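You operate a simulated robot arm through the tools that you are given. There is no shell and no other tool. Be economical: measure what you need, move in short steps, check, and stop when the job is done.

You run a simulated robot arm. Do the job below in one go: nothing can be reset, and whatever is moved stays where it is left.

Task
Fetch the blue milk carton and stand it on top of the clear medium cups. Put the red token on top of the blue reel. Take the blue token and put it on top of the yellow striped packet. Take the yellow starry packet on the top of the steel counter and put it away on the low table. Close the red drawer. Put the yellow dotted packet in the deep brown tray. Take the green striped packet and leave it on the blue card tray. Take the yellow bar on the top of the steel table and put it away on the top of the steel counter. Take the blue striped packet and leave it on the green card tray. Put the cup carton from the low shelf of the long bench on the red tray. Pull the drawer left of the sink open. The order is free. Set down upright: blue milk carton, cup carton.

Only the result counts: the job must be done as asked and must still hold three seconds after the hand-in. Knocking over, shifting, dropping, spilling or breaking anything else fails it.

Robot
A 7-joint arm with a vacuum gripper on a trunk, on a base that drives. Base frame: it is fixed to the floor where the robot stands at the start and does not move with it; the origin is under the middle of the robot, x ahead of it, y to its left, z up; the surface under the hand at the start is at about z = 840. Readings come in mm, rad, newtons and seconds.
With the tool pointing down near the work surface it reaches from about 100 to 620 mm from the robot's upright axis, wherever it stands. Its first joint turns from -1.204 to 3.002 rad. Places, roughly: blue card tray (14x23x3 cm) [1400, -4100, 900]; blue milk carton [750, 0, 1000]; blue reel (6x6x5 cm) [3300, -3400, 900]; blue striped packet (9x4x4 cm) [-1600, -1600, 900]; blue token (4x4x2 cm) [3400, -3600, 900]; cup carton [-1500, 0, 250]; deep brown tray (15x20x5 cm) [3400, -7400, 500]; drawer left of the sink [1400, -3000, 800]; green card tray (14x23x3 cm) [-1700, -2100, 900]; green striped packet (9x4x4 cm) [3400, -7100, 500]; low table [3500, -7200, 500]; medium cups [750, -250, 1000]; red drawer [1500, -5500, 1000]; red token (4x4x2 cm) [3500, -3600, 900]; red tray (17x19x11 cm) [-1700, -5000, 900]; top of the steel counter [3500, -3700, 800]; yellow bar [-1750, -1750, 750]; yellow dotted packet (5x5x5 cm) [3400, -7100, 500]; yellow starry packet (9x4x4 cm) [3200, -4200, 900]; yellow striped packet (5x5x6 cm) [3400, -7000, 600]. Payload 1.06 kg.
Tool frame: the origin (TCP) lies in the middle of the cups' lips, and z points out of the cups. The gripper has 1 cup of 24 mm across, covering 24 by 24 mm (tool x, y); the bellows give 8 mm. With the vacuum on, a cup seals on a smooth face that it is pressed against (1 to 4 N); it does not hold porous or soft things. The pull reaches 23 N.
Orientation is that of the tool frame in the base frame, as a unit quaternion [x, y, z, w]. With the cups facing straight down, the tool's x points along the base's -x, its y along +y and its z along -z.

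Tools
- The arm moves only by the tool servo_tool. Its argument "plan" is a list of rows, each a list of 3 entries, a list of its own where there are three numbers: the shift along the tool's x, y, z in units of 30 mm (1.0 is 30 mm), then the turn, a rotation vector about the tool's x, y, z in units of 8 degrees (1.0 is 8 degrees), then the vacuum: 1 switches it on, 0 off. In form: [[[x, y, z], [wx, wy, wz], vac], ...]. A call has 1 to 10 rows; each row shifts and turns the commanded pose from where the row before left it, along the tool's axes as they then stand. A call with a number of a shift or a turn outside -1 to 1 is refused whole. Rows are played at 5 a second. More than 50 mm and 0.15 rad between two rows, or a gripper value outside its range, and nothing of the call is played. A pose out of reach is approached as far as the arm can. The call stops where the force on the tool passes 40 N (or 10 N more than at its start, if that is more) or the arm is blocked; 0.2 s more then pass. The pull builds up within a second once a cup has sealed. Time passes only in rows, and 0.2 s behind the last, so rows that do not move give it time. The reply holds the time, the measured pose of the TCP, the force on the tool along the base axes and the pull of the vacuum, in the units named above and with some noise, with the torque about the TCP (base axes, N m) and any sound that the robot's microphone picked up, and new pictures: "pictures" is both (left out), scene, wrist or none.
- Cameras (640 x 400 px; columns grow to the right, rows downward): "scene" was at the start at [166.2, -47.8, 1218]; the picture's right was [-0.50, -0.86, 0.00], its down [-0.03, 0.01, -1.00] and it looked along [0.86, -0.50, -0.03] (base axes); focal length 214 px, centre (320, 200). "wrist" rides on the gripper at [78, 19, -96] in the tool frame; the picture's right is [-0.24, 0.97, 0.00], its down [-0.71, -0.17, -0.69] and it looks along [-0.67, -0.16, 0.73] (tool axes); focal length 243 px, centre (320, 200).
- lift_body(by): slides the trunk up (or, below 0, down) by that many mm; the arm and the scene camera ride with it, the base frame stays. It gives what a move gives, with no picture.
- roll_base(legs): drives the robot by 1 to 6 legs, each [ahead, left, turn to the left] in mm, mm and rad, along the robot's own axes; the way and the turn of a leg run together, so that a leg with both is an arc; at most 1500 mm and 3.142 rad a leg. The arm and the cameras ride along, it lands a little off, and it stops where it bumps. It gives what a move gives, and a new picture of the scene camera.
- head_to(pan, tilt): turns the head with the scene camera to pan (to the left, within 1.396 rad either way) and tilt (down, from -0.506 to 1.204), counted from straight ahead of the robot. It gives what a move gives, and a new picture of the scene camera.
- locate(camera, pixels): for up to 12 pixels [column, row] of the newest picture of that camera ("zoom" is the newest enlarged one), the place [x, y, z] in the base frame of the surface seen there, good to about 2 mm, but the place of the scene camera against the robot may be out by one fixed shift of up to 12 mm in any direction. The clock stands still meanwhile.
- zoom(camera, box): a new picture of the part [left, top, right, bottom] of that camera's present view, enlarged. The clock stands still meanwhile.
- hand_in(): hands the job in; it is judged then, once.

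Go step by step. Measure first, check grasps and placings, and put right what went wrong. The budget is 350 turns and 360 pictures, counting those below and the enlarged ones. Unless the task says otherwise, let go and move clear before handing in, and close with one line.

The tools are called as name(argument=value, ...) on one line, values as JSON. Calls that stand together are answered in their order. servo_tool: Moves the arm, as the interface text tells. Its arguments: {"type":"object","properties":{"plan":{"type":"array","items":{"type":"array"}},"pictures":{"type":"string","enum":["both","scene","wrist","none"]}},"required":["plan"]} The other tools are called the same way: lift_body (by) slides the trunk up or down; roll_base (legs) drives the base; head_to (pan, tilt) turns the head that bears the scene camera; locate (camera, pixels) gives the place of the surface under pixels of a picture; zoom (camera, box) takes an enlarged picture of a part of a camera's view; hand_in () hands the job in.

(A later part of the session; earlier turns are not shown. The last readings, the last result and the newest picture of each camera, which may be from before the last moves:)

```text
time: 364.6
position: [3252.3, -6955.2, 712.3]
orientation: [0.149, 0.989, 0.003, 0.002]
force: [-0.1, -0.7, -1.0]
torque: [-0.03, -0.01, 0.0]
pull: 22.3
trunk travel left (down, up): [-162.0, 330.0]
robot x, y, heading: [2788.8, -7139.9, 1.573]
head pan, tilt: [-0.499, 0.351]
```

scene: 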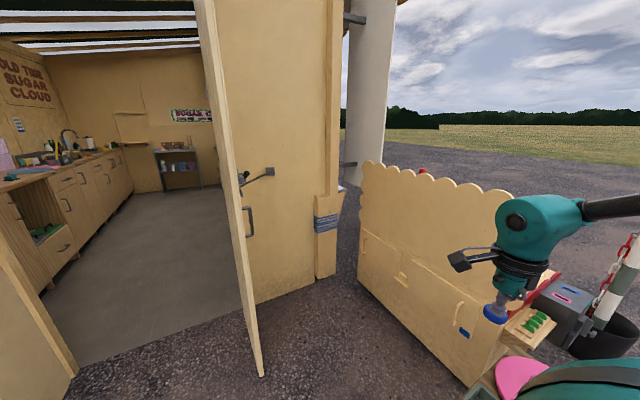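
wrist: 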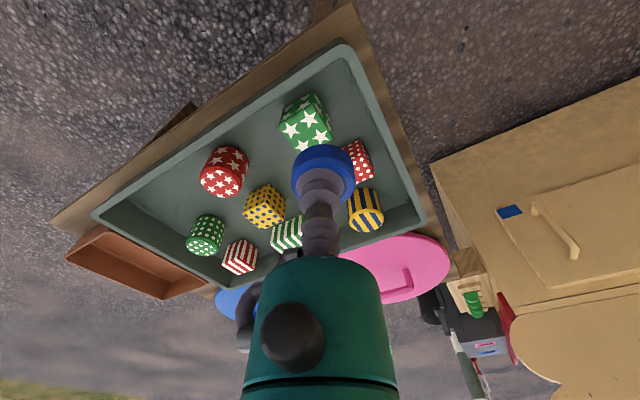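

zoom(camera="wrist", box=[320, 160, 420, 250])

locate(camera="wrist", pixels=[[367, 218], [367, 195], [352, 218], [382, 217], [367, 230], [265, 205], [265, 215], [135, 265], [385, 160], [410, 210], [415, 260]])

```text
4.44 times, centred on (370, 205) of wrist
```

zoom: 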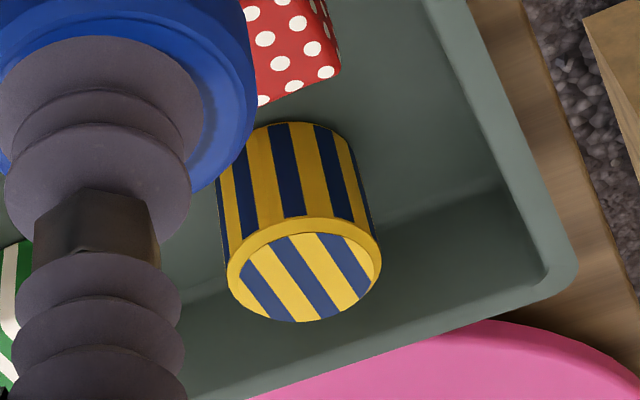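

```text
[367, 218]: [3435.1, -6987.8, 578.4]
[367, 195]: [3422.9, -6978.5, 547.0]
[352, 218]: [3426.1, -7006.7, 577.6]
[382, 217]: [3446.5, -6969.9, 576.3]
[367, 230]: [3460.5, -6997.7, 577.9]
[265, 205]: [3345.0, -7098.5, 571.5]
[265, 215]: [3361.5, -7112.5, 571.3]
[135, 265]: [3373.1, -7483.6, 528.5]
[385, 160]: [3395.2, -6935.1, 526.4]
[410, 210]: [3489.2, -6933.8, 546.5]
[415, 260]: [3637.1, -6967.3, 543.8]
```

locate(camera="zoom", pixels=[[304, 272], [232, 280], [376, 262], [310, 316], [295, 228]])

```text
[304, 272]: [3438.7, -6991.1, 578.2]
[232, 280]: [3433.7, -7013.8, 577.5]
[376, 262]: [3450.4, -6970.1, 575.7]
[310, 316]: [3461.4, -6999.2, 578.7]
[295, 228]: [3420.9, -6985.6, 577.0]
```

servo_tool(plan=[[[-0.91, 0.103, 0.3], [0, 0, 0], 1], [[-0.91, 0.103, 0.3], [0, 0, 0], 1], [[-0.91, 0.103, 0.3], [0, 0, 0], 1], [[-0.91, 0.103, 0.3], [0, 0, 0], 1], [[-0.91, 0.103, 0.3], [0, 0, 0], 1], [[-0.91, 0.103, 0.3], [0, 0, 0], 1], [[-0.91, 0.103, 0.3], [0, 0, 0], 1]], pictures="wrist")

```text
time: 366.1
position: [3441.3, -6993.5, 648.7]
orientation: [0.149, 0.989, 0.003, 0.003]
force: [-0.3, -0.1, -0.4]
torque: [0.01, -0.02, 0.03]
pull: 22.7
trunk travel left (down, up): [-162.0, 330.0]
robot x, y, heading: [2788.4, -7142.8, 1.571]
head pan, tilt: [-0.499, 0.351]
```

wrist: 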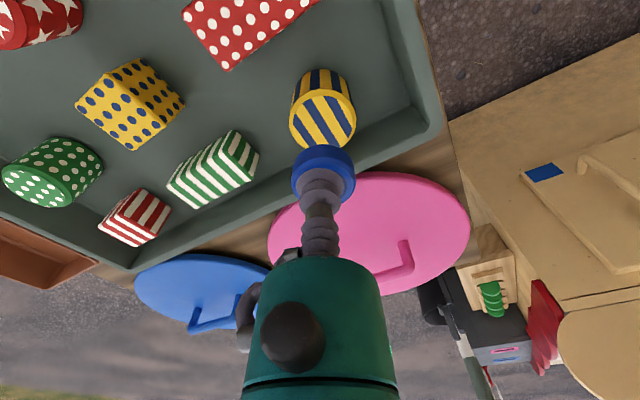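

Measure all the packets here while I have a clear view, and re-check the cylinder top.

locate(camera="wrist", pixels=[[322, 120], [290, 125], [356, 117], [328, 147], [318, 90], [130, 100], [165, 90], [95, 105], [140, 130], [212, 170], [185, 185], [240, 160]])

```text
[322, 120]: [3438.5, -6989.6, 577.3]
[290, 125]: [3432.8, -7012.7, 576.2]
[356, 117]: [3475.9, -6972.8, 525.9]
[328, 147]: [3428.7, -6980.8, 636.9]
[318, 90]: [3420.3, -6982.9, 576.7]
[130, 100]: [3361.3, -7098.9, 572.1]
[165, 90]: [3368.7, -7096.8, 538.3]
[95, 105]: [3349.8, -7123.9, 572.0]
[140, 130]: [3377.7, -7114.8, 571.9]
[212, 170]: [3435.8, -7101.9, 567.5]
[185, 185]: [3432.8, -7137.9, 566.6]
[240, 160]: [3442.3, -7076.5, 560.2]
```

servo_tool(plan=[[[0, 0.04, 0.9], [0, 0, 0], 1], [[0, 0, 0.5], [0, 0, 0], 1], [[0, 0, 0.2], [0, 0, 0], 1], [[0, 0, 0], [0, 0, 0], 1]], pictures="wrist")

```text
time: 367.1
position: [3442.9, -6992.4, 602.6]
orientation: [0.149, 0.989, 0.002, 0.003]
force: [-0.6, 0.0, -0.7]
torque: [-0.03, -0.01, 0.01]
pull: 22.8
trunk travel left (down, up): [-162.0, 330.0]
robot x, y, heading: [2787.2, -7144.7, 1.574]
head pan, tilt: [-0.499, 0.351]
```

wrist: 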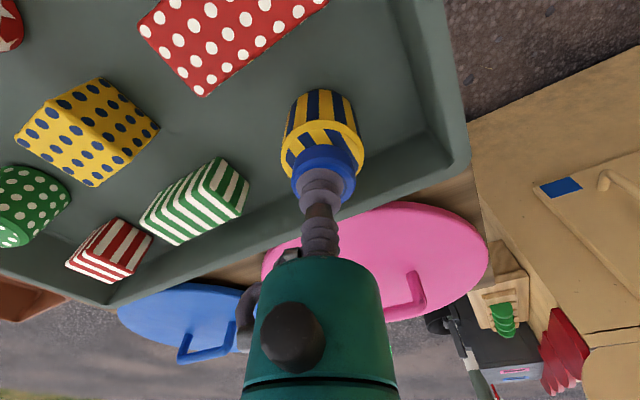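

servo_tool(plan=[[[0, 0, 0.15], [0, 0, 0], 1], [[0, 0, 0.08], [0, 0, 0], 1], [[0, 0, 0], [0, 0, 0], 1]], pictures="none")

```text
time: 367.9
position: [3442.1, -6992.5, 597.6]
orientation: [0.15, 0.989, 0.002, 0.003]
force: [0.4, 0.3, -1.2]
torque: [0.05, -0.01, -0.02]
pull: 22.7
trunk travel left (down, up): [-162.0, 330.0]
robot x, y, heading: [2787.1, -7146.2, 1.573]
head pan, tilt: [-0.499, 0.351]
```

servo_tool(plan=[[[0, 0, 0.08], [0, 0, 0], 1], [[0, 0, 0.05], [0, 0, 0], 1], [[0, 0, 0], [0, 0, 0], 1]], pictures="none")

```text
time: 368.8
position: [3441.3, -6992.1, 592.8]
orientation: [0.151, 0.989, 0.003, 0.004]
force: [-0.4, -0.4, 8.5]
torque: [0.01, 0.04, -0.02]
pull: 22.7
trunk travel left (down, up): [-162.0, 330.0]
robot x, y, heading: [2785.8, -7146.0, 1.575]
head pan, tilt: [-0.499, 0.351]
```

servo_tool(plan=[[[0, 0, -0.05], [0, 0, 0], 0], [[0, 0, 0], [0, 0, 0], 0], [[0, 0, 0], [0, 0, 0], 0], [[0, 0, -0.2], [0, 0, 0], 0], [[0, 0, -1], [0, 0, 0], 0], [[0, 0, -1], [0, 0, 0], 0], [[0, 0, -0.5], [0, 0, 0], 0]], pictures="wrist")

```text
time: 370.4
position: [3441.1, -6990.5, 674.7]
orientation: [0.149, 0.989, 0.002, 0.003]
force: [0.0, 0.9, -0.2]
torque: [0.03, 0.0, 0.01]
pull: 0.0
trunk travel left (down, up): [-162.0, 330.0]
robot x, y, heading: [2789.2, -7141.8, 1.574]
head pan, tilt: [-0.499, 0.351]
```

wrist: 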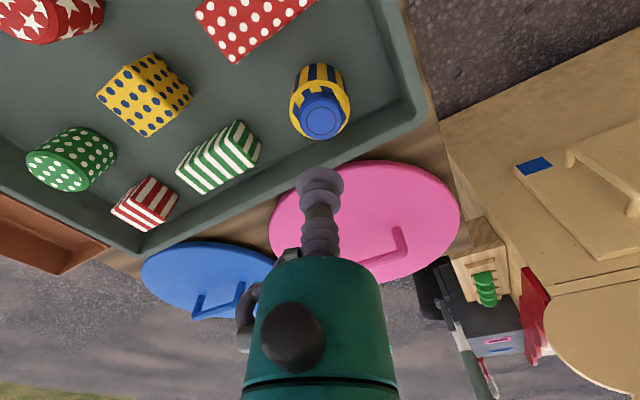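

zoom(camera="wrist", box=[80, 40, 280, 210])

```text
2.35 times, centred on (180, 125) of wrist
```

zoom: 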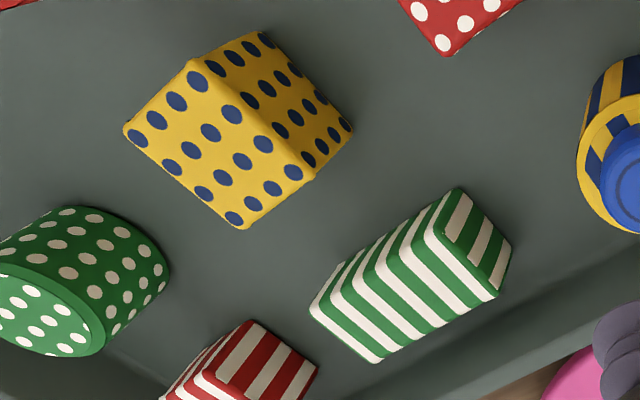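

locate(camera="zoom", pixels=[[128, 128], [193, 65], [308, 172], [240, 224], [218, 145], [315, 305], [372, 358], [495, 292], [430, 215], [405, 290], [345, 262]])

```text
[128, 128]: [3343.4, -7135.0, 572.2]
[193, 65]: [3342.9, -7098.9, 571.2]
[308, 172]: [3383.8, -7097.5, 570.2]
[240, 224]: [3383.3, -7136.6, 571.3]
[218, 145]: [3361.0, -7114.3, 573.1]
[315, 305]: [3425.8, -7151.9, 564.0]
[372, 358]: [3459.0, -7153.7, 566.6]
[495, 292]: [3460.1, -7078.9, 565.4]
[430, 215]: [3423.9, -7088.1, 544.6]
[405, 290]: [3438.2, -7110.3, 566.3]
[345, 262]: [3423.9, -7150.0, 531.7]
```

servo_tool(plan=[[[0.25, -0.956, 0], [0, 0, 0], 0], [[0.25, -0.956, 0], [0, 0, 0], 0], [[0.25, -0.956, 0], [0, 0, 0], 0], [[0.25, -0.956, 0.3], [0, 0, 0], 0], [[0.25, -0.956, 0.5], [0, 0, 0], 0], [[0, 0, 1], [0, 0, 0], 0]], pictures="wrist")

```text
time: 371.8
position: [3365.1, -7115.2, 621.4]
orientation: [0.15, 0.989, 0.002, 0.004]
force: [-1.2, 0.3, 0.4]
torque: [0.03, -0.02, -0.01]
pull: 0.1
trunk travel left (down, up): [-162.0, 330.0]
robot x, y, heading: [2787.4, -7142.1, 1.573]
head pan, tilt: [-0.499, 0.351]
```

wrist: 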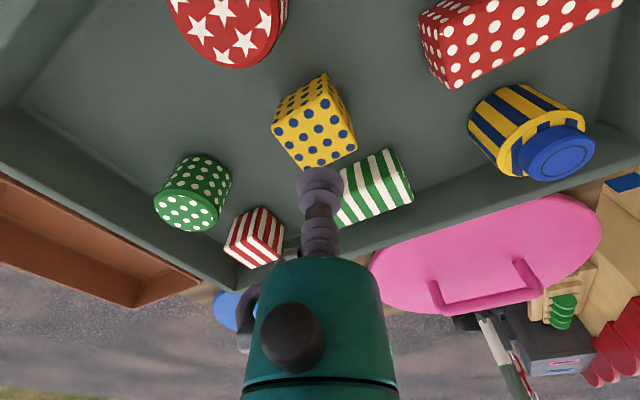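

servo_tool(plan=[[[0.04, -0.08, 1], [0, 0, 0], 1], [[0, 0, 0.5], [0, 0, 0], 1], [[0, 0, 0.17], [0, 0, 0], 1], [[0, 0, 0.08], [0, 0, 0], 1], [[0, 0, 0], [0, 0, 0], 1]], pictures="none")

```text
time: 372.9
position: [3364.0, -7117.4, 568.4]
orientation: [0.149, 0.989, 0.003, 0.004]
force: [4.2, 2.0, 14.5]
torque: [-0.06, 0.03, 0.0]
pull: 23.6
trunk travel left (down, up): [-162.0, 330.0]
robot x, y, heading: [2785.2, -7143.4, 1.568]
head pan, tilt: [-0.499, 0.351]
```

servo_tool(plan=[[[0, 0, -0.5], [0, 0, 0], 1], [[0, 0, -1], [0, 0, 0], 1], [[0, 0, -1], [0, 0, 0], 1], [[0, 0, -1], [0, 0, 0], 1], [[0, 0, -0.5], [0, 0, 0], 1]], pictures="none")

roll_base(legs=[[-230, 0, 0]])

servo_tool(plan=[[[0, 0, 0], [0, 0, 0], 1]], pictures="wrist")

```text
time: 374.1
position: [3363.2, -7121.3, 686.2]
orientation: [0.148, 0.989, 0.002, 0.003]
force: [-1.3, 0.6, -0.4]
torque: [-0.02, 0.02, -0.02]
pull: 22.4
trunk travel left (down, up): [-162.0, 330.0]
robot x, y, heading: [2786.7, -7143.1, 1.572]
head pan, tilt: [-0.499, 0.351]
```

```text
time: 375.9
position: [3363.1, -7346.5, 686.1]
orientation: [0.15, 0.989, 0.003, 0.004]
force: [-1.1, 0.5, -0.2]
torque: [-0.01, -0.03, -0.02]
pull: 23.1
trunk travel left (down, up): [-162.0, 330.0]
robot x, y, heading: [2787.5, -7371.9, 1.569]
head pan, tilt: [-0.499, 0.351]
```

scene: 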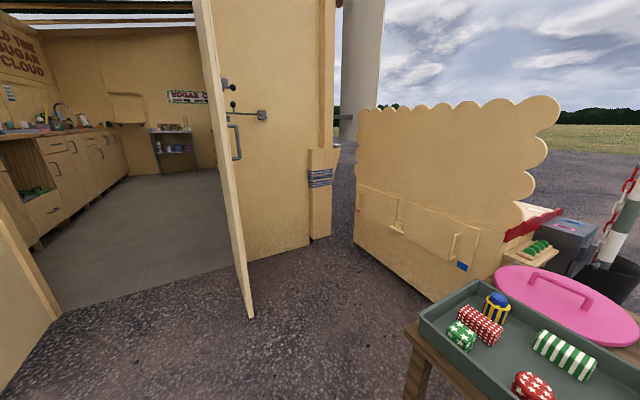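

```text
time: 376.3
position: [3363.2, -7347.7, 685.8]
orientation: [0.15, 0.989, 0.002, 0.004]
force: [0.0, 0.0, -0.9]
torque: [-0.02, 0.02, -0.02]
pull: 23.2
trunk travel left (down, up): [-162.0, 330.0]
robot x, y, heading: [2788.9, -7370.2, 1.575]
head pan, tilt: [-0.499, 0.351]
```

wrist: 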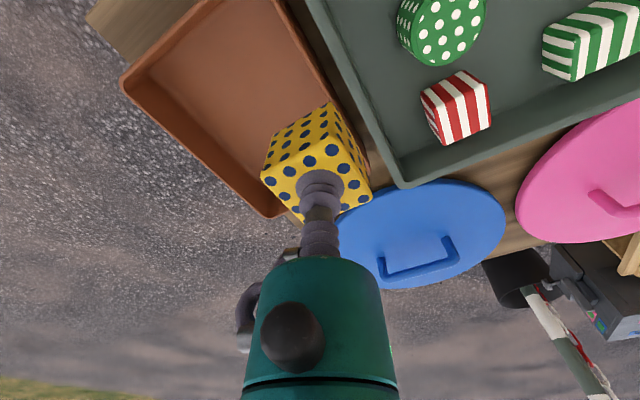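

locate(camera="wrist", pixels=[[122, 83], [265, 216], [200, 0], [335, 105], [210, 110], [250, 60], [200, 60], [240, 140]])

```text
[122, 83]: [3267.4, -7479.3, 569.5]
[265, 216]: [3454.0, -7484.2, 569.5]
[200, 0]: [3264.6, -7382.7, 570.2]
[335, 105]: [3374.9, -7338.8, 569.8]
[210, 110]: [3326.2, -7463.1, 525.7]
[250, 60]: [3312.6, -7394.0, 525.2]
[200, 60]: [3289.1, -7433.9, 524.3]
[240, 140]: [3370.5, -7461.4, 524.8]
```

servo_tool(plan=[[[-0.12, -0.7, 0], [0, 0, 0], 1], [[-0.12, -0.7, 0], [0, 0, 0], 1], [[-0.12, -0.7, 0], [0, 0, 0], 1], [[0, 0, 1], [0, 0, 0], 1], [[0, 0, 1], [0, 0, 0], 1], [[0, 0, 0.8], [0, 0, 0], 1], [[0, 0, 0.6], [0, 0, 0], 1], [[0, 0, 0], [0, 0, 0], 1]], pictures="wrist")

```text
time: 378.1
position: [3366.4, -7402.8, 570.8]
orientation: [0.151, 0.989, 0.002, 0.003]
force: [-0.4, 0.2, -0.4]
torque: [0.05, 0.0, 0.01]
pull: 23.1
out of reach, approached as far as the arm can: row 2, 3
trunk travel left (down, up): [-162.0, 330.0]
robot x, y, heading: [2787.7, -7372.5, 1.569]
head pan, tilt: [-0.499, 0.351]
```

wrist: 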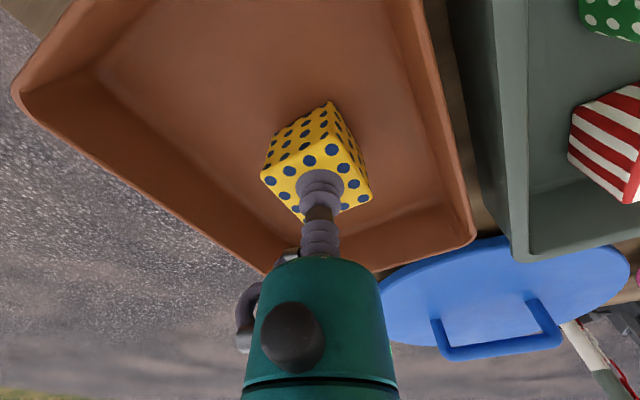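

servo_tool(plan=[[[0, 0, 0.1], [0, 0, 0], 1], [[0, 0, 0.08], [0, 0, 0], 1], [[0, 0, 0], [0, 0, 0], 1]], pictures="none")

```text
time: 378.9
position: [3366.9, -7403.5, 567.0]
orientation: [0.15, 0.989, 0.003, 0.004]
force: [1.7, 3.7, 15.2]
torque: [-0.01, 0.04, 0.02]
pull: 22.7
trunk travel left (down, up): [-162.0, 330.0]
robot x, y, heading: [2788.2, -7372.9, 1.572]
head pan, tilt: [-0.499, 0.351]
```

servo_tool(plan=[[[0, 0, -0.08], [0, 0, 0], 0], [[0, 0, 0], [0, 0, 0], 0], [[0, 0, 0], [0, 0, 0], 0], [[0, 0, -0.3], [0, 0, 0], 0], [[0, 0, -1], [0, 0, 0], 0], [[0, 0, -1], [0, 0, 0], 0], [[0, 0, -1], [0, 0, 0], 0], [[0, 0, -0.5], [0, 0, 0], 0]], pictures="wrist")

roll_base(legs=[[240, 0, 0]])

```text
time: 380.7
position: [3372.0, -7401.1, 677.6]
orientation: [0.151, 0.989, 0.002, 0.002]
force: [-0.2, 0.2, 0.0]
torque: [-0.01, -0.02, 0.02]
pull: 0.1
out of reach, approached as far as the arm can: row 8
trunk travel left (down, up): [-162.0, 330.0]
robot x, y, heading: [2785.8, -7371.7, 1.573]
head pan, tilt: [-0.499, 0.351]
```

wrist: 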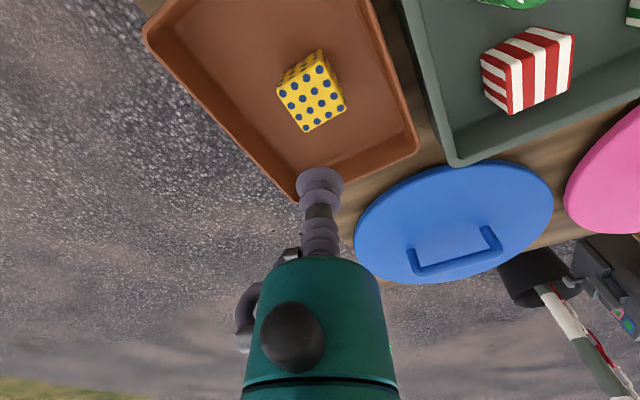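

```text
time: 382.5
position: [3371.8, -7159.5, 678.1]
orientation: [0.149, 0.989, 0.003, 0.003]
force: [-0.3, 0.4, -0.9]
torque: [-0.04, -0.01, -0.04]
pull: 0.1
trunk travel left (down, up): [-162.0, 330.0]
robot x, y, heading: [2785.1, -7130.4, 1.573]
head pan, tilt: [-0.499, 0.351]
```

scene: 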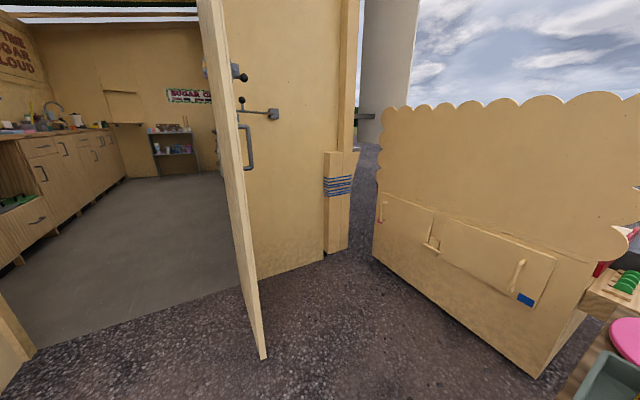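

servo_tool(plan=[[[-0.9, 0.7, 0.4], [0, 0, 0], 0], [[-0.9, 0.7, 0.5], [0, 0, 0], 0], [[0, 0.69, 0.7], [0, 0, 0], 0], [[0, 0, 0.4], [0, 0, 0], 0]], pictures="wrist")

```text
time: 383.5
position: [3441.3, -7113.6, 615.7]
orientation: [0.15, 0.989, 0.002, 0.003]
force: [-0.3, -0.3, 0.2]
torque: [-0.01, 0.01, -0.03]
pull: 0.0
trunk travel left (down, up): [-162.0, 330.0]
robot x, y, heading: [2782.8, -7127.7, 1.573]
head pan, tilt: [-0.499, 0.351]
```

wrist: 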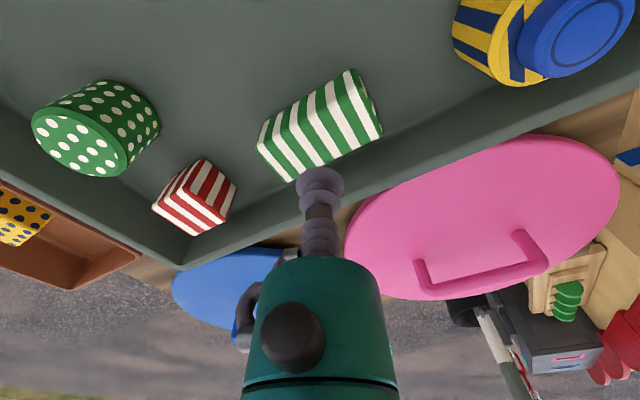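

servo_tool(plan=[[[-0.04, -0.06, 1], [0, 0, 0], 1], [[0, 0, 0.5], [0, 0, 0], 1], [[0, 0, 0.17], [0, 0, 0], 1], [[0, 0, 0.06], [0, 0, 0], 1], [[0, 0, 0], [0, 0, 0], 1]], pictures="none")

```text
time: 384.7
position: [3443.3, -7115.5, 565.2]
orientation: [0.149, 0.989, 0.001, 0.003]
force: [0.8, -0.6, 1.9]
torque: [-0.07, 0.04, -0.03]
pull: 23.1
trunk travel left (down, up): [-162.0, 330.0]
robot x, y, heading: [2787.9, -7129.1, 1.577]
head pan, tilt: [-0.499, 0.351]
```

servo_tool(plan=[[[0, 0, -0.5], [0, 0, 0], 1], [[0, 0, -1], [0, 0, 0], 1], [[0, 0, -1], [0, 0, 0], 1], [[0, 0, -1], [0, 0, 0], 1], [[1, 0, -0.5], [0, 0, 0], 1], [[1, 0, 0], [0, 0, 0], 1], [[1, 0, 0], [0, 0, 0], 1], [[1, 0, 0], [0, 0, 0], 1], [[1, 0, 0], [0, 0, 0], 1], [[1, 0, 0], [0, 0, 0], 1]], pictures="wrist")

```text
time: 386.9
position: [3283.3, -7060.7, 654.2]
orientation: [0.149, 0.989, 0.002, 0.002]
force: [-0.7, 0.1, -0.8]
torque: [0.04, 0.06, 0.0]
pull: 22.8
out of reach, approached as far as the arm can: row 8, 9, 10
trunk travel left (down, up): [-162.0, 330.0]
robot x, y, heading: [2787.3, -7128.6, 1.571]
head pan, tilt: [-0.499, 0.351]
```

wrist: 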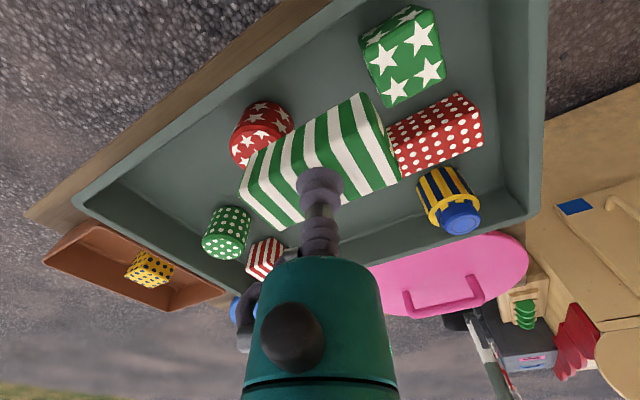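

roll_base(legs=[[0, 505, 0]])

lift_body(by=330)

```text
time: 391.7
position: [2791.1, -7061.6, 654.2]
orientation: [0.152, 0.988, 0.0, 0.002]
force: [-0.4, 0.2, -1.3]
torque: [0.0, 0.0, 0.01]
pull: 22.7
trunk travel left (down, up): [-162.0, 330.0]
robot x, y, heading: [2287.5, -7129.9, 1.57]
head pan, tilt: [-0.499, 0.351]
```

scene: 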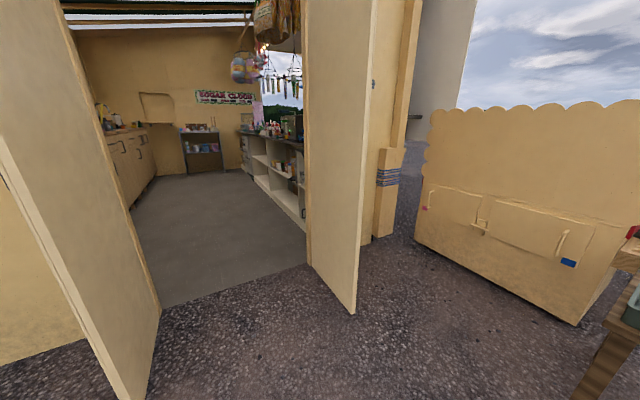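

```text
time: 395.0
position: [2790.4, -7061.6, 985.0]
orientation: [0.151, 0.989, 0.002, 0.003]
force: [-0.2, 0.6, -1.4]
torque: [0.0, 0.03, 0.01]
pull: 23.1
trunk travel left (down, up): [-492.0, 0.0]
robot x, y, heading: [2291.5, -7130.8, 1.572]
head pan, tilt: [-0.499, 0.351]
```

servo_tool(plan=[[[0.93, 0.6, -0.5], [0, 0, 0], 1], [[0.93, 0.6, -0.5], [0, 0, 0], 1], [[0.93, 0.6, -0.5], [0, 0, 0], 1], [[0.93, 0.6, -0.5], [0, 0, 0], 1], [[0.93, 0.6, 0], [0, 0, 0], 1], [[0.93, 0.6, 0], [0, 0, 0], 1], [[0.93, 0.6, 0], [0, 0, 0], 1]], pictures="none")

servo_tool(plan=[[[0, 0, 0], [0, 0, -1], 1], [[0, 0, 0], [0, 0, -1], 1], [[0, 0, 0], [0, 0, -1], 1], [[0, 0, 0], [0, 0, -1], 1], [[0, 0, 0], [0, 0, -1], 1]], pictures="wrist")

```text
time: 396.6
position: [2640.4, -6884.4, 1041.7]
orientation: [0.152, 0.988, 0.001, 0.002]
force: [-0.3, 0.2, -0.5]
torque: [-0.02, -0.02, -0.01]
pull: 22.9
trunk travel left (down, up): [-492.0, 0.0]
robot x, y, heading: [2292.9, -7124.3, 1.567]
head pan, tilt: [-0.499, 0.351]
```

```text
time: 397.8
position: [2641.6, -6882.9, 1044.6]
orientation: [-0.197, 0.98, 0.001, 0.003]
force: [0.0, 0.0, -0.3]
torque: [0.01, 0.01, 0.01]
pull: 23.1
trunk travel left (down, up): [-492.0, 0.0]
robot x, y, heading: [2291.8, -7128.1, 1.569]
head pan, tilt: [-0.499, 0.351]
```

wrist: 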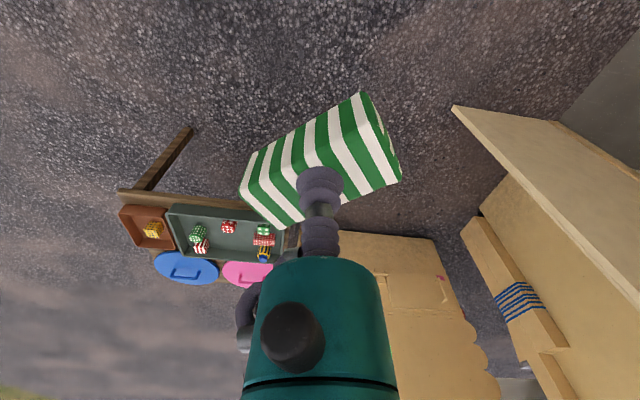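

Good compact pose. Drive into the hut (x≈2310), correcting in steps.

roll_base(legs=[[900, -15, 0]])

```text
time: 402.5
position: [2666.2, -5981.3, 1044.1]
orientation: [-0.19, 0.982, 0.0, 0.003]
force: [1.0, 0.1, -1.0]
torque: [-0.04, 0.02, 0.02]
pull: 22.6
trunk travel left (down, up): [-492.0, 0.0]
robot x, y, heading: [2315.8, -6225.3, 1.558]
head pan, tilt: [-0.499, 0.351]
```

scene: 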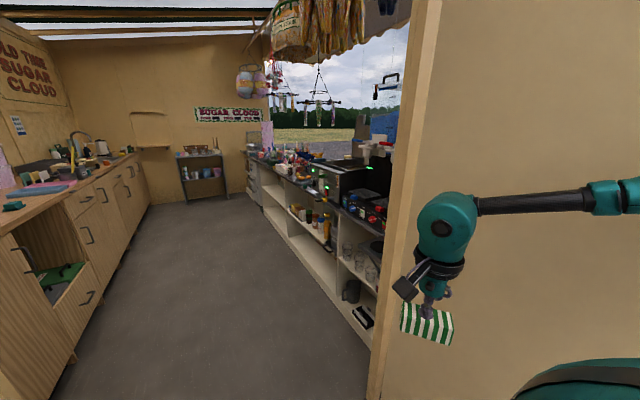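

roll_base(legs=[[0, 0, 0.013], [1000, 0, 0]])

head_to(pan=0.7, tilt=0.25)

```text
time: 408.1
position: [2671.9, -4955.2, 1044.4]
orientation: [-0.192, 0.981, 0.0, 0.003]
force: [-0.1, -0.7, -1.2]
torque: [0.01, -0.03, 0.01]
pull: 22.6
trunk travel left (down, up): [-492.0, 0.0]
robot x, y, heading: [2321.6, -5198.4, 1.559]
head pan, tilt: [-0.499, 0.351]
```

scene: 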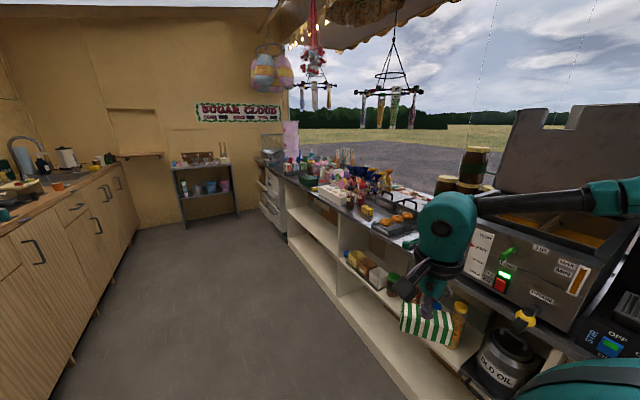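

```text
time: 409.6
position: [2671.7, -4954.6, 1044.5]
orientation: [-0.191, 0.982, 0.001, 0.003]
force: [0.4, 0.1, -0.2]
torque: [0.01, 0.0, 0.0]
pull: 23.3
trunk travel left (down, up): [-492.0, 0.0]
robot x, y, heading: [2321.3, -5198.4, 1.564]
head pan, tilt: [0.7, 0.25]
```

scene: 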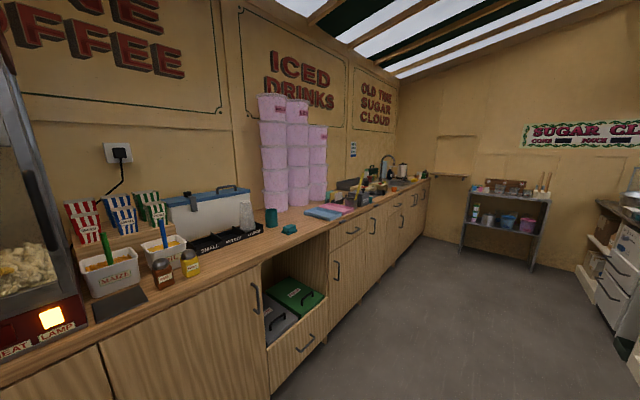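

zoom(camera="scene", box=[250, 140, 450, 265])

locate(camera="scene", pixels=[[323, 213], [308, 211], [330, 219], [340, 208], [345, 230], [375, 225], [352, 228], [292, 230], [200, 285], [388, 180]])

head_to(pan=1.39, tilt=0.25)

```text
3.20 times, centred on (350, 202) of scene
```

zoom: 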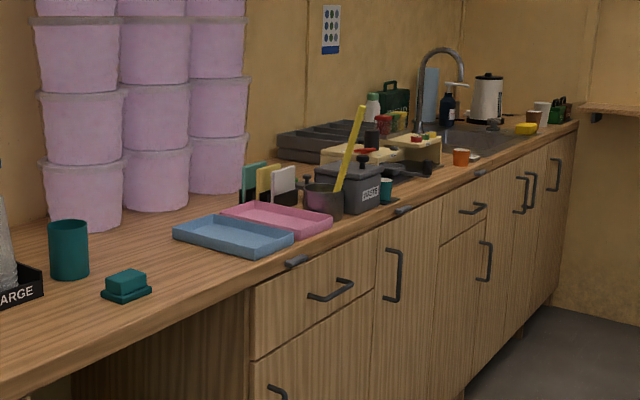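

```text
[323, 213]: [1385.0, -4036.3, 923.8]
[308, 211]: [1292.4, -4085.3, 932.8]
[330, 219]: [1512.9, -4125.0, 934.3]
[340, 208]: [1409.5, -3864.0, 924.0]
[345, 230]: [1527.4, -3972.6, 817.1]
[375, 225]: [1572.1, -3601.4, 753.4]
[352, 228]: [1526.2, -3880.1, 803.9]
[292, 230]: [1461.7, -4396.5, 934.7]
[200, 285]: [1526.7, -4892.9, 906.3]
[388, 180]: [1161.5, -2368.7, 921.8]
```

```text
time: 410.6
position: [2671.5, -4954.4, 1044.6]
orientation: [-0.192, 0.981, 0.001, 0.003]
force: [0.0, 0.0, -0.8]
torque: [0.0, -0.05, 0.0]
pull: 22.0
trunk travel left (down, up): [-492.0, 0.0]
robot x, y, heading: [2322.6, -5197.9, 1.56]
head pan, tilt: [1.389, 0.25]
```

scene: 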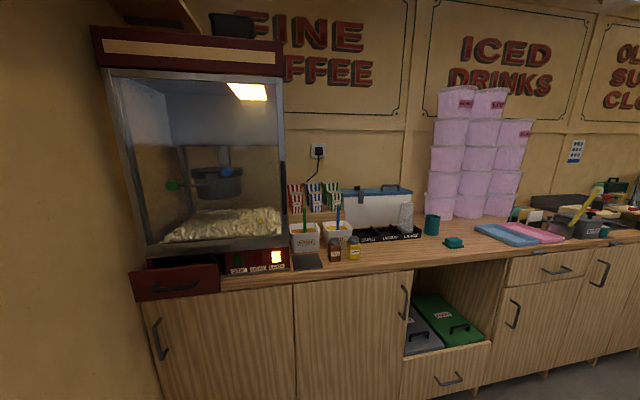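

zoom(camera="scene", box=[110, 230, 310, 355])

locate(camera="scene", pixels=[[140, 285], [215, 275], [175, 285], [180, 268], [240, 265], [170, 300], [218, 290], [140, 270], [270, 290], [205, 262]])

```text
3.20 times, centred on (210, 292) of scene
```

zoom: 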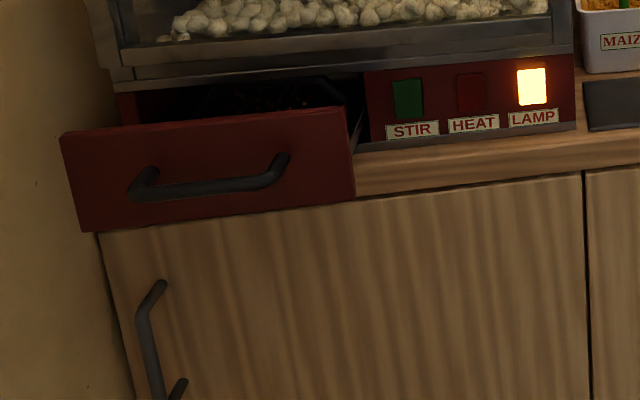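

```text
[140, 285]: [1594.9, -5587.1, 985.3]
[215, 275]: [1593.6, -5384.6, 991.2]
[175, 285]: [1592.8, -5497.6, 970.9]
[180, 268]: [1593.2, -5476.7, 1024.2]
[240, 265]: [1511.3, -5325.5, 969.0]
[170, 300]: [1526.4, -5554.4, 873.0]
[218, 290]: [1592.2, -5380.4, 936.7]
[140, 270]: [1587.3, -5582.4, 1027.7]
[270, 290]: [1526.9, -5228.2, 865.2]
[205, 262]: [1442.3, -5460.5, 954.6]
```

roll_base(legs=[[700, 0, 0], [0, 0, 1.57], [0, 0, 1.57]])

```text
time: 422.1
position: [1973.1, -4726.8, 1044.1]
orientation: [0.982, 0.187, -0.003, 0.001]
force: [-1.5, 0.4, -1.2]
torque: [0.01, -0.05, -0.02]
pull: 23.0
trunk travel left (down, up): [-492.0, 0.0]
robot x, y, heading: [2323.5, -4485.3, -1.586]
head pan, tilt: [1.389, 0.25]
```

scene: 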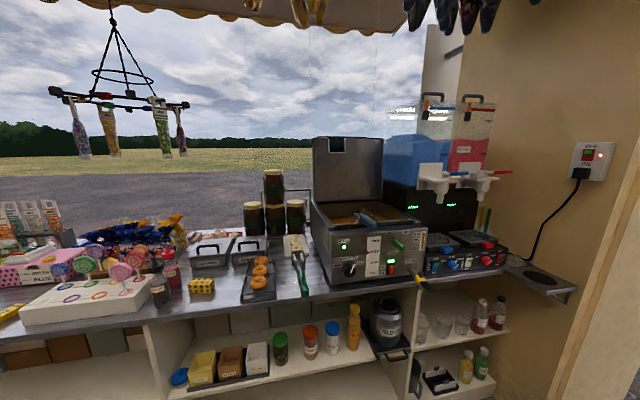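

roll_base(legs=[[0, 0, 0.015], [-560, 0, 0], [0, -300, 0]])

servo_tool(plan=[[[0, 0, 0], [0, 0, 0], 1]], pictures="wrist")

```text
time: 428.4
position: [1687.3, -4169.7, 1044.0]
orientation: [0.982, 0.191, -0.003, 0.001]
force: [0.5, 0.5, -1.2]
torque: [-0.01, 0.01, 0.0]
pull: 22.6
trunk travel left (down, up): [-492.0, 0.0]
robot x, y, heading: [2041.7, -3929.7, -1.586]
head pan, tilt: [1.389, 0.25]
```

scene: 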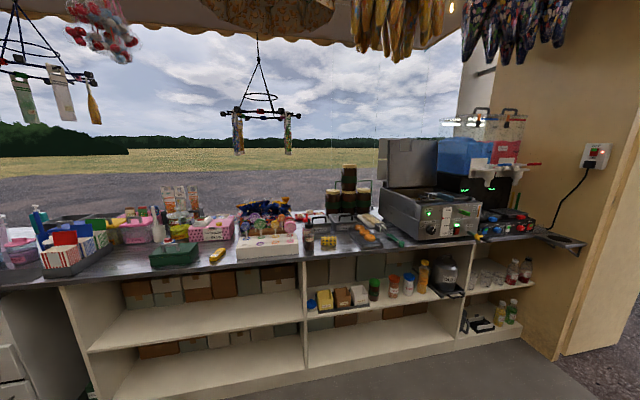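

```text
time: 428.8
position: [1687.2, -4170.5, 1044.1]
orientation: [0.982, 0.19, -0.003, 0.001]
force: [-0.1, -0.5, -1.5]
torque: [0.0, -0.01, 0.01]
pull: 22.7
trunk travel left (down, up): [-492.0, 0.0]
robot x, y, heading: [2038.8, -3933.1, -1.581]
head pan, tilt: [1.389, 0.25]
```

wrist: 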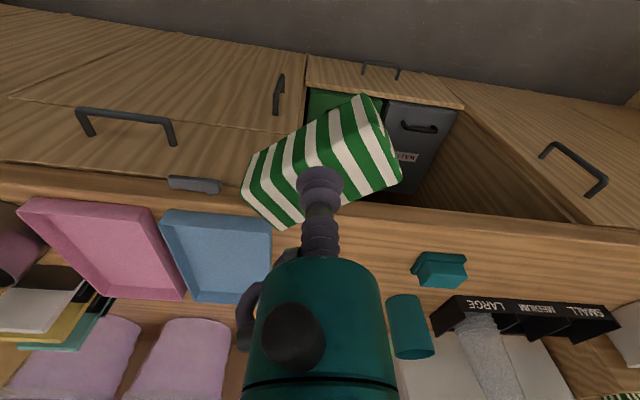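

locate(camera="wrist", pixels=[[162, 214], [270, 218], [197, 300], [268, 302], [220, 250], [240, 280], [195, 185], [160, 330], [405, 330]])

```text
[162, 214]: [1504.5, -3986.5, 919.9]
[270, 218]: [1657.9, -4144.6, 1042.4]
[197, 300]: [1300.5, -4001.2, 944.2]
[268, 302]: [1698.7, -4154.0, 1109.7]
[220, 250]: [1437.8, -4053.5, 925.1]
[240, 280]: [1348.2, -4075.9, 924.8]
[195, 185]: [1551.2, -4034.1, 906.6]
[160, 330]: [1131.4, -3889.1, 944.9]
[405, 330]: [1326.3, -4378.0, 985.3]
```

servo_tool(plan=[[[-0.93, -0.89, 0], [0, 0, 0], 1], [[-0.93, -0.89, 0], [0, 0, 0], 1], [[-0.93, -0.89, 0], [0, 0, 0], 1], [[-0.93, -0.89, 0], [0, 0, 0], 1], [[-0.93, -0.89, 0], [0, 0, 0], 1], [[-0.93, -0.89, 0], [0, 0, 0], 1], [[-0.93, -0.89, 0], [0, 0, 0], 1], [[-0.93, -0.89, 0], [0, 0, 0], 1]], pictures="none")

servo_tool(plan=[[[0, 0, 0], [0, 0, 1], 1], [[0, 0, 0], [0, 0, 1], 1], [[0, 0, 0.5], [0, 0, 1], 1], [[0, 0, 0.5], [0, 0, 1], 1], [[0, 0, 0.5], [0, 0, 1], 1]], pictures="wrist")

```text
time: 430.6
position: [1399.2, -4056.1, 1045.5]
orientation: [0.982, 0.191, -0.002, 0.001]
force: [0.1, 0.4, -0.6]
torque: [0.0, -0.01, 0.01]
pull: 22.7
trunk travel left (down, up): [-492.0, 0.0]
robot x, y, heading: [2036.7, -3926.6, -1.587]
head pan, tilt: [1.389, 0.25]
```

```text
time: 431.8
position: [1400.1, -4055.4, 998.7]
orientation: [0.987, -0.158, -0.002, 0.001]
force: [0.1, 0.4, -0.2]
torque: [0.0, -0.02, -0.01]
pull: 23.0
trunk travel left (down, up): [-492.0, 0.0]
robot x, y, heading: [2039.4, -3928.4, -1.589]
head pan, tilt: [1.389, 0.25]
```

wrist: 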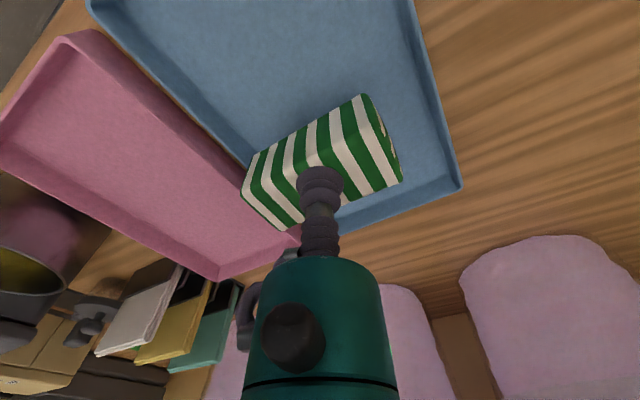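

servo_tool(plan=[[[0, 0, 0.7], [0, 0, 0], 1], [[0, 0, 0.2], [0, 0, 0], 1], [[0, 0, 0.1], [0, 0, 0], 1], [[0, 0, 0], [0, 0, 0], 1]], pictures="none")

```text
time: 432.8
position: [1399.5, -4056.6, 968.5]
orientation: [0.988, -0.157, -0.002, 0.002]
force: [-0.1, -0.5, -0.7]
torque: [-0.02, 0.03, 0.0]
pull: 22.9
trunk travel left (down, up): [-492.0, 0.0]
robot x, y, heading: [2035.7, -3928.8, -1.589]
head pan, tilt: [1.389, 0.25]
```

servo_tool(plan=[[[0, 0, 0.12], [0, 0, 0], 1], [[0, 0, 0.08], [0, 0, 0], 1], [[0, 0, 0], [0, 0, 0], 1]], pictures="none")

```text
time: 433.6
position: [1399.4, -4056.9, 964.2]
orientation: [0.988, -0.156, -0.003, 0.001]
force: [0.2, -1.0, 10.7]
torque: [-0.01, -0.07, -0.02]
pull: 22.9
trunk travel left (down, up): [-492.0, 0.0]
robot x, y, heading: [2038.5, -3927.1, -1.582]
head pan, tilt: [1.389, 0.25]
```

servo_tool(plan=[[[0, 0, -0.05], [0, 0, 0], 0], [[0, 0, 0], [0, 0, 0], 0], [[0, 0, 0], [0, 0, 0], 0], [[0, 0, -0.3], [0, 0, 0], 0], [[0, 0, -1], [0, 0, 0], 0], [[0, 0, -1], [0, 0, 0], 0], [[0, 0, -1], [0, 0, 0], 0]], pictures="wrist")

```text
time: 435.2
position: [1398.9, -4053.0, 1062.7]
orientation: [0.988, -0.157, -0.002, 0.002]
force: [-0.4, 0.2, 0.0]
torque: [-0.02, 0.02, -0.01]
pull: 0.1
trunk travel left (down, up): [-492.0, 0.0]
robot x, y, heading: [2041.3, -3927.6, -1.581]
head pan, tilt: [1.389, 0.25]
```

wrist: 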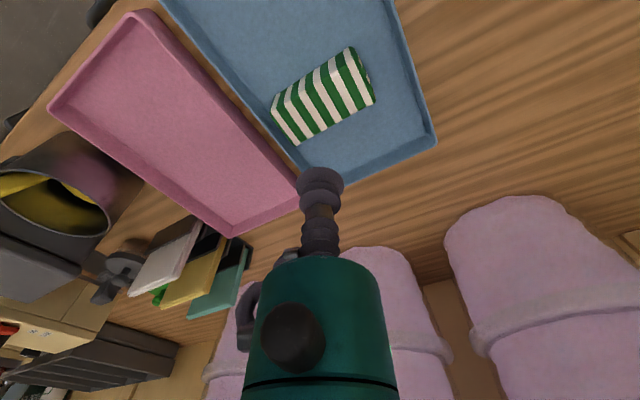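

servo_tool(plan=[[[1, 0, 0], [0, 0, 0], 0], [[1, 0, 0], [0, 0, 0], 0], [[1, 0, 0], [0, 0, 0], 0], [[1, 0, 0], [0, 0, 0], 0], [[1, 0, 0], [0, 0, 0], 0], [[1, 0, 0], [0, 0, 0], 0], [[1, 0, 0], [0, 0, 0], 0], [[1, 0, 0], [0, 0, 0], 0]], pictures="none")

roll_base(legs=[[0, 280, 0], [-1000, 0, 0], [-400, 0, 0]])

head_to(pan=-0.75, tilt=0.35)

```text
time: 437.0
position: [1629.9, -4135.0, 1065.8]
orientation: [0.988, -0.157, -0.002, 0.002]
force: [-0.5, -0.2, 0.8]
torque: [0.02, -0.02, -0.01]
pull: 0.1
trunk travel left (down, up): [-492.0, 0.0]
robot x, y, heading: [2041.3, -3931.6, -1.588]
head pan, tilt: [1.389, 0.25]
```

```text
time: 446.9
position: [1912.6, -2746.0, 1065.6]
orientation: [0.988, -0.151, -0.001, 0.001]
force: [0.4, -0.3, -0.3]
torque: [-0.03, 0.0, -0.03]
pull: 0.0
trunk travel left (down, up): [-492.0, 0.0]
robot x, y, heading: [2319.7, -2541.0, -1.576]
head pan, tilt: [1.389, 0.25]
```

scene: 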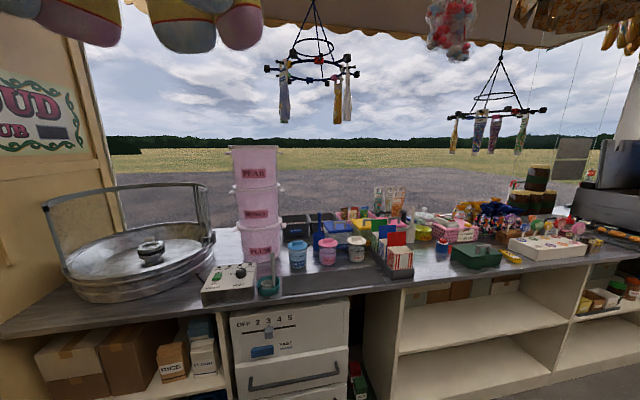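

```text
time: 448.9
position: [1913.1, -2747.1, 1066.4]
orientation: [0.988, -0.152, -0.002, 0.001]
force: [-0.2, 0.3, -0.2]
torque: [0.0, 0.02, 0.05]
pull: 0.1
trunk travel left (down, up): [-492.0, 0.0]
robot x, y, heading: [2319.2, -2533.4, -1.58]
head pan, tilt: [-0.75, 0.351]
```

scene: 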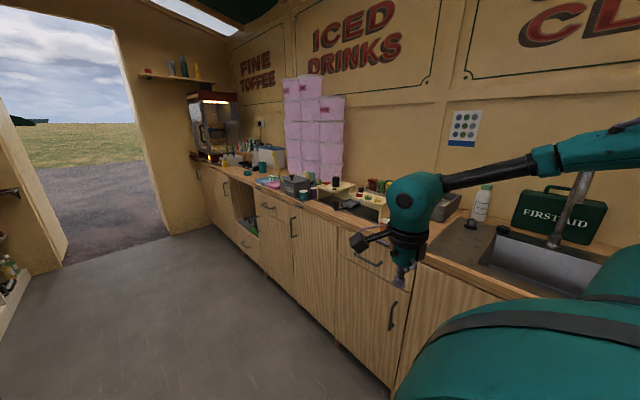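

zoom(camera="scene", box=[270, 190, 450, 330])

locate(camera="scene", pixels=[[365, 258], [345, 250], [375, 272], [345, 240], [405, 285], [337, 235], [390, 330], [372, 245]])

```text
2.86 times, centred on (360, 260) of scene
```

zoom: 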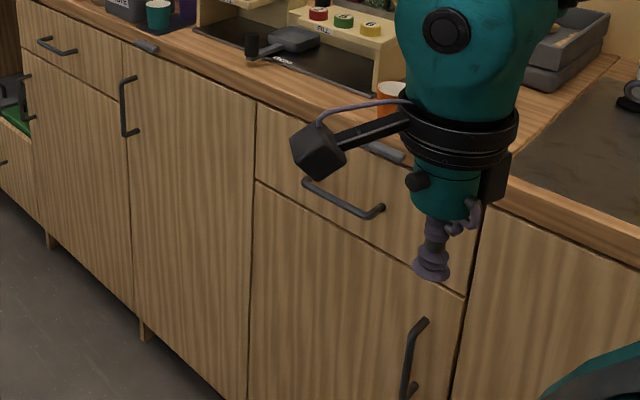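

```text
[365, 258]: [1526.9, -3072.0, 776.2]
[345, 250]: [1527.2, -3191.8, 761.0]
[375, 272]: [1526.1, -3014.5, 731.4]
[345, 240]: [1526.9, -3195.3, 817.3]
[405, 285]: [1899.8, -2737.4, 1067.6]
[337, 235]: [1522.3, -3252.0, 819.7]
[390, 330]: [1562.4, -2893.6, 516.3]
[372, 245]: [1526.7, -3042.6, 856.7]
```

locate(camera="zoom", pixels=[[262, 125], [258, 172], [455, 282], [300, 160], [330, 195], [375, 213], [345, 250], [280, 150], [385, 150], [420, 250], [300, 200], [345, 180]])

```text
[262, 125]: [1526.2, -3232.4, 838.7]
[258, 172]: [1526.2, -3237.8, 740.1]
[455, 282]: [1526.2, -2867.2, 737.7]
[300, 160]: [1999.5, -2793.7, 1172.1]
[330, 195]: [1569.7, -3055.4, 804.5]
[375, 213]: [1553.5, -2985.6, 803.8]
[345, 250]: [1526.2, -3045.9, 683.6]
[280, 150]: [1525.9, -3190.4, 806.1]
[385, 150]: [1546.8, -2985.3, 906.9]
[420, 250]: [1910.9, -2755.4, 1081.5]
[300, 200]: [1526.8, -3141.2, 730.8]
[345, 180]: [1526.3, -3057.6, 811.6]
```

lift_body(by=-363)

servo_tool(plan=[[[-1, 0, 0], [0, 0, -0.73], 0], [[-1, 0, 0], [0, 0, -0.73], 0], [[-1, 0, 0], [0, 0, -0.73], 0], [[-1, 0, 0], [0, 0, 0], 0], [[-1, 0, 0], [0, 0, 0], 0], [[-1, 0, 0], [0, 0, 0], 0]], pictures="none")

servo_tool(plan=[[[0, 0, 0], [0, -1, 0], 0], [[0, 0, 0], [0, -1, 0], 0], [[0, 0, 0], [0, -1, 0], 0], [[0, 0, 0], [0, -1, 0], 0], [[0, 0, 0], [0, -1, 0], 0], [[0, 0, 0], [0, -1, 0], 0], [[0, 0, 0], [0, -1, 0], 0], [[0, 0, 0], [0, -1, 0], 0], [[0, 0, 0], [0, -1, 0], 0], [[0, 0, 0], [0, -1, 0], 0]], pictures="scene")

```text
time: 452.4
position: [1913.1, -2746.1, 702.1]
orientation: [0.988, -0.152, -0.001, 0.001]
force: [1.1, 0.0, 0.6]
torque: [0.01, 0.0, 0.02]
pull: 0.1
trunk travel left (down, up): [-129.0, 363.0]
robot x, y, heading: [2323.6, -2538.9, -1.576]
head pan, tilt: [-0.75, 0.351]
```

```text
time: 453.8
position: [1734.4, -2728.9, 705.6]
orientation: [1.0, 0.001, -0.002, 0.001]
force: [-0.2, 0.0, 0.9]
torque: [0.0, 0.02, 0.03]
pull: 0.0
trunk travel left (down, up): [-129.0, 363.0]
robot x, y, heading: [2318.0, -2540.0, -1.575]
head pan, tilt: [-0.75, 0.351]
```

```text
time: 456.0
position: [1733.9, -2729.0, 703.9]
orientation: [0.763, -0.001, -0.646, 0.002]
force: [-1.0, -0.3, -0.5]
torque: [-0.01, 0.0, 0.0]
pull: 0.1
trunk travel left (down, up): [-129.0, 363.0]
robot x, y, heading: [2315.7, -2536.6, -1.572]
head pan, tilt: [-0.75, 0.351]
```

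scene: 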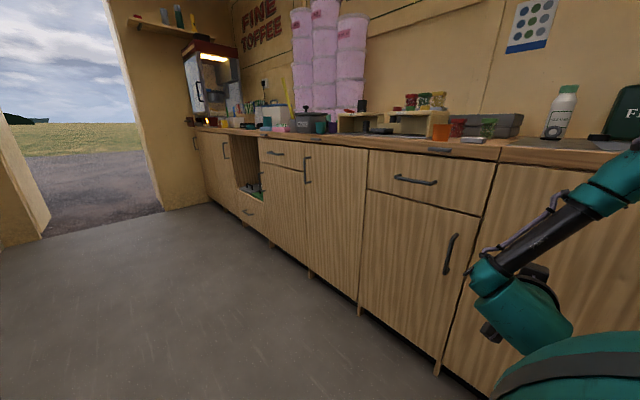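

servo_tool(plan=[[[0, 0, 0], [0, -1, 0], 0], [[0, 0, 0], [0, -0.25, 0], 0], [[-1, 0, 0], [0, 0, 0], 0], [[-0.9, 0, 0], [0, 0, 0], 0]], pictures="wrist")

locate(camera="scene", pixels=[[371, 155], [368, 186], [477, 213], [492, 166], [396, 177], [436, 182], [420, 195], [425, 165]])

```text
time: 457.0
position: [1733.0, -2729.1, 760.7]
orientation: [-0.706, 0.0, 0.708, -0.001]
force: [-0.2, 0.8, 0.2]
torque: [0.02, -0.02, 0.01]
pull: 0.1
trunk travel left (down, up): [-129.0, 363.0]
robot x, y, heading: [2319.6, -2537.8, -1.569]
head pan, tilt: [-0.75, 0.351]
```

wrist: 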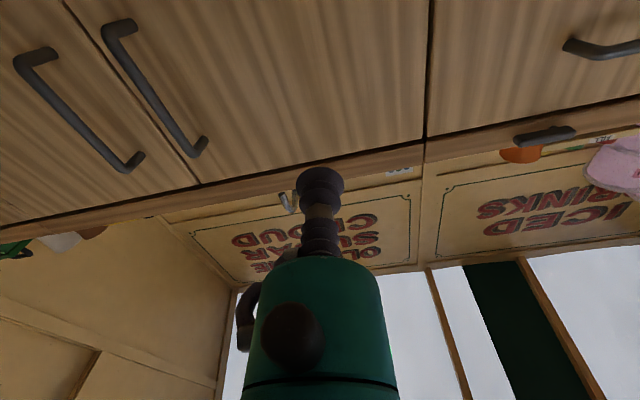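

```text
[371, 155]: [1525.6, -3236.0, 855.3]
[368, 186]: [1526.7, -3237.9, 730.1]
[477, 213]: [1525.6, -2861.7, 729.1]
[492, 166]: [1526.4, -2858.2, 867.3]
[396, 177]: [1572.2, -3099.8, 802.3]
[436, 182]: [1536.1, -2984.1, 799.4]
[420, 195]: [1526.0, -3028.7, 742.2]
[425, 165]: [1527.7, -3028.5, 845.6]
```

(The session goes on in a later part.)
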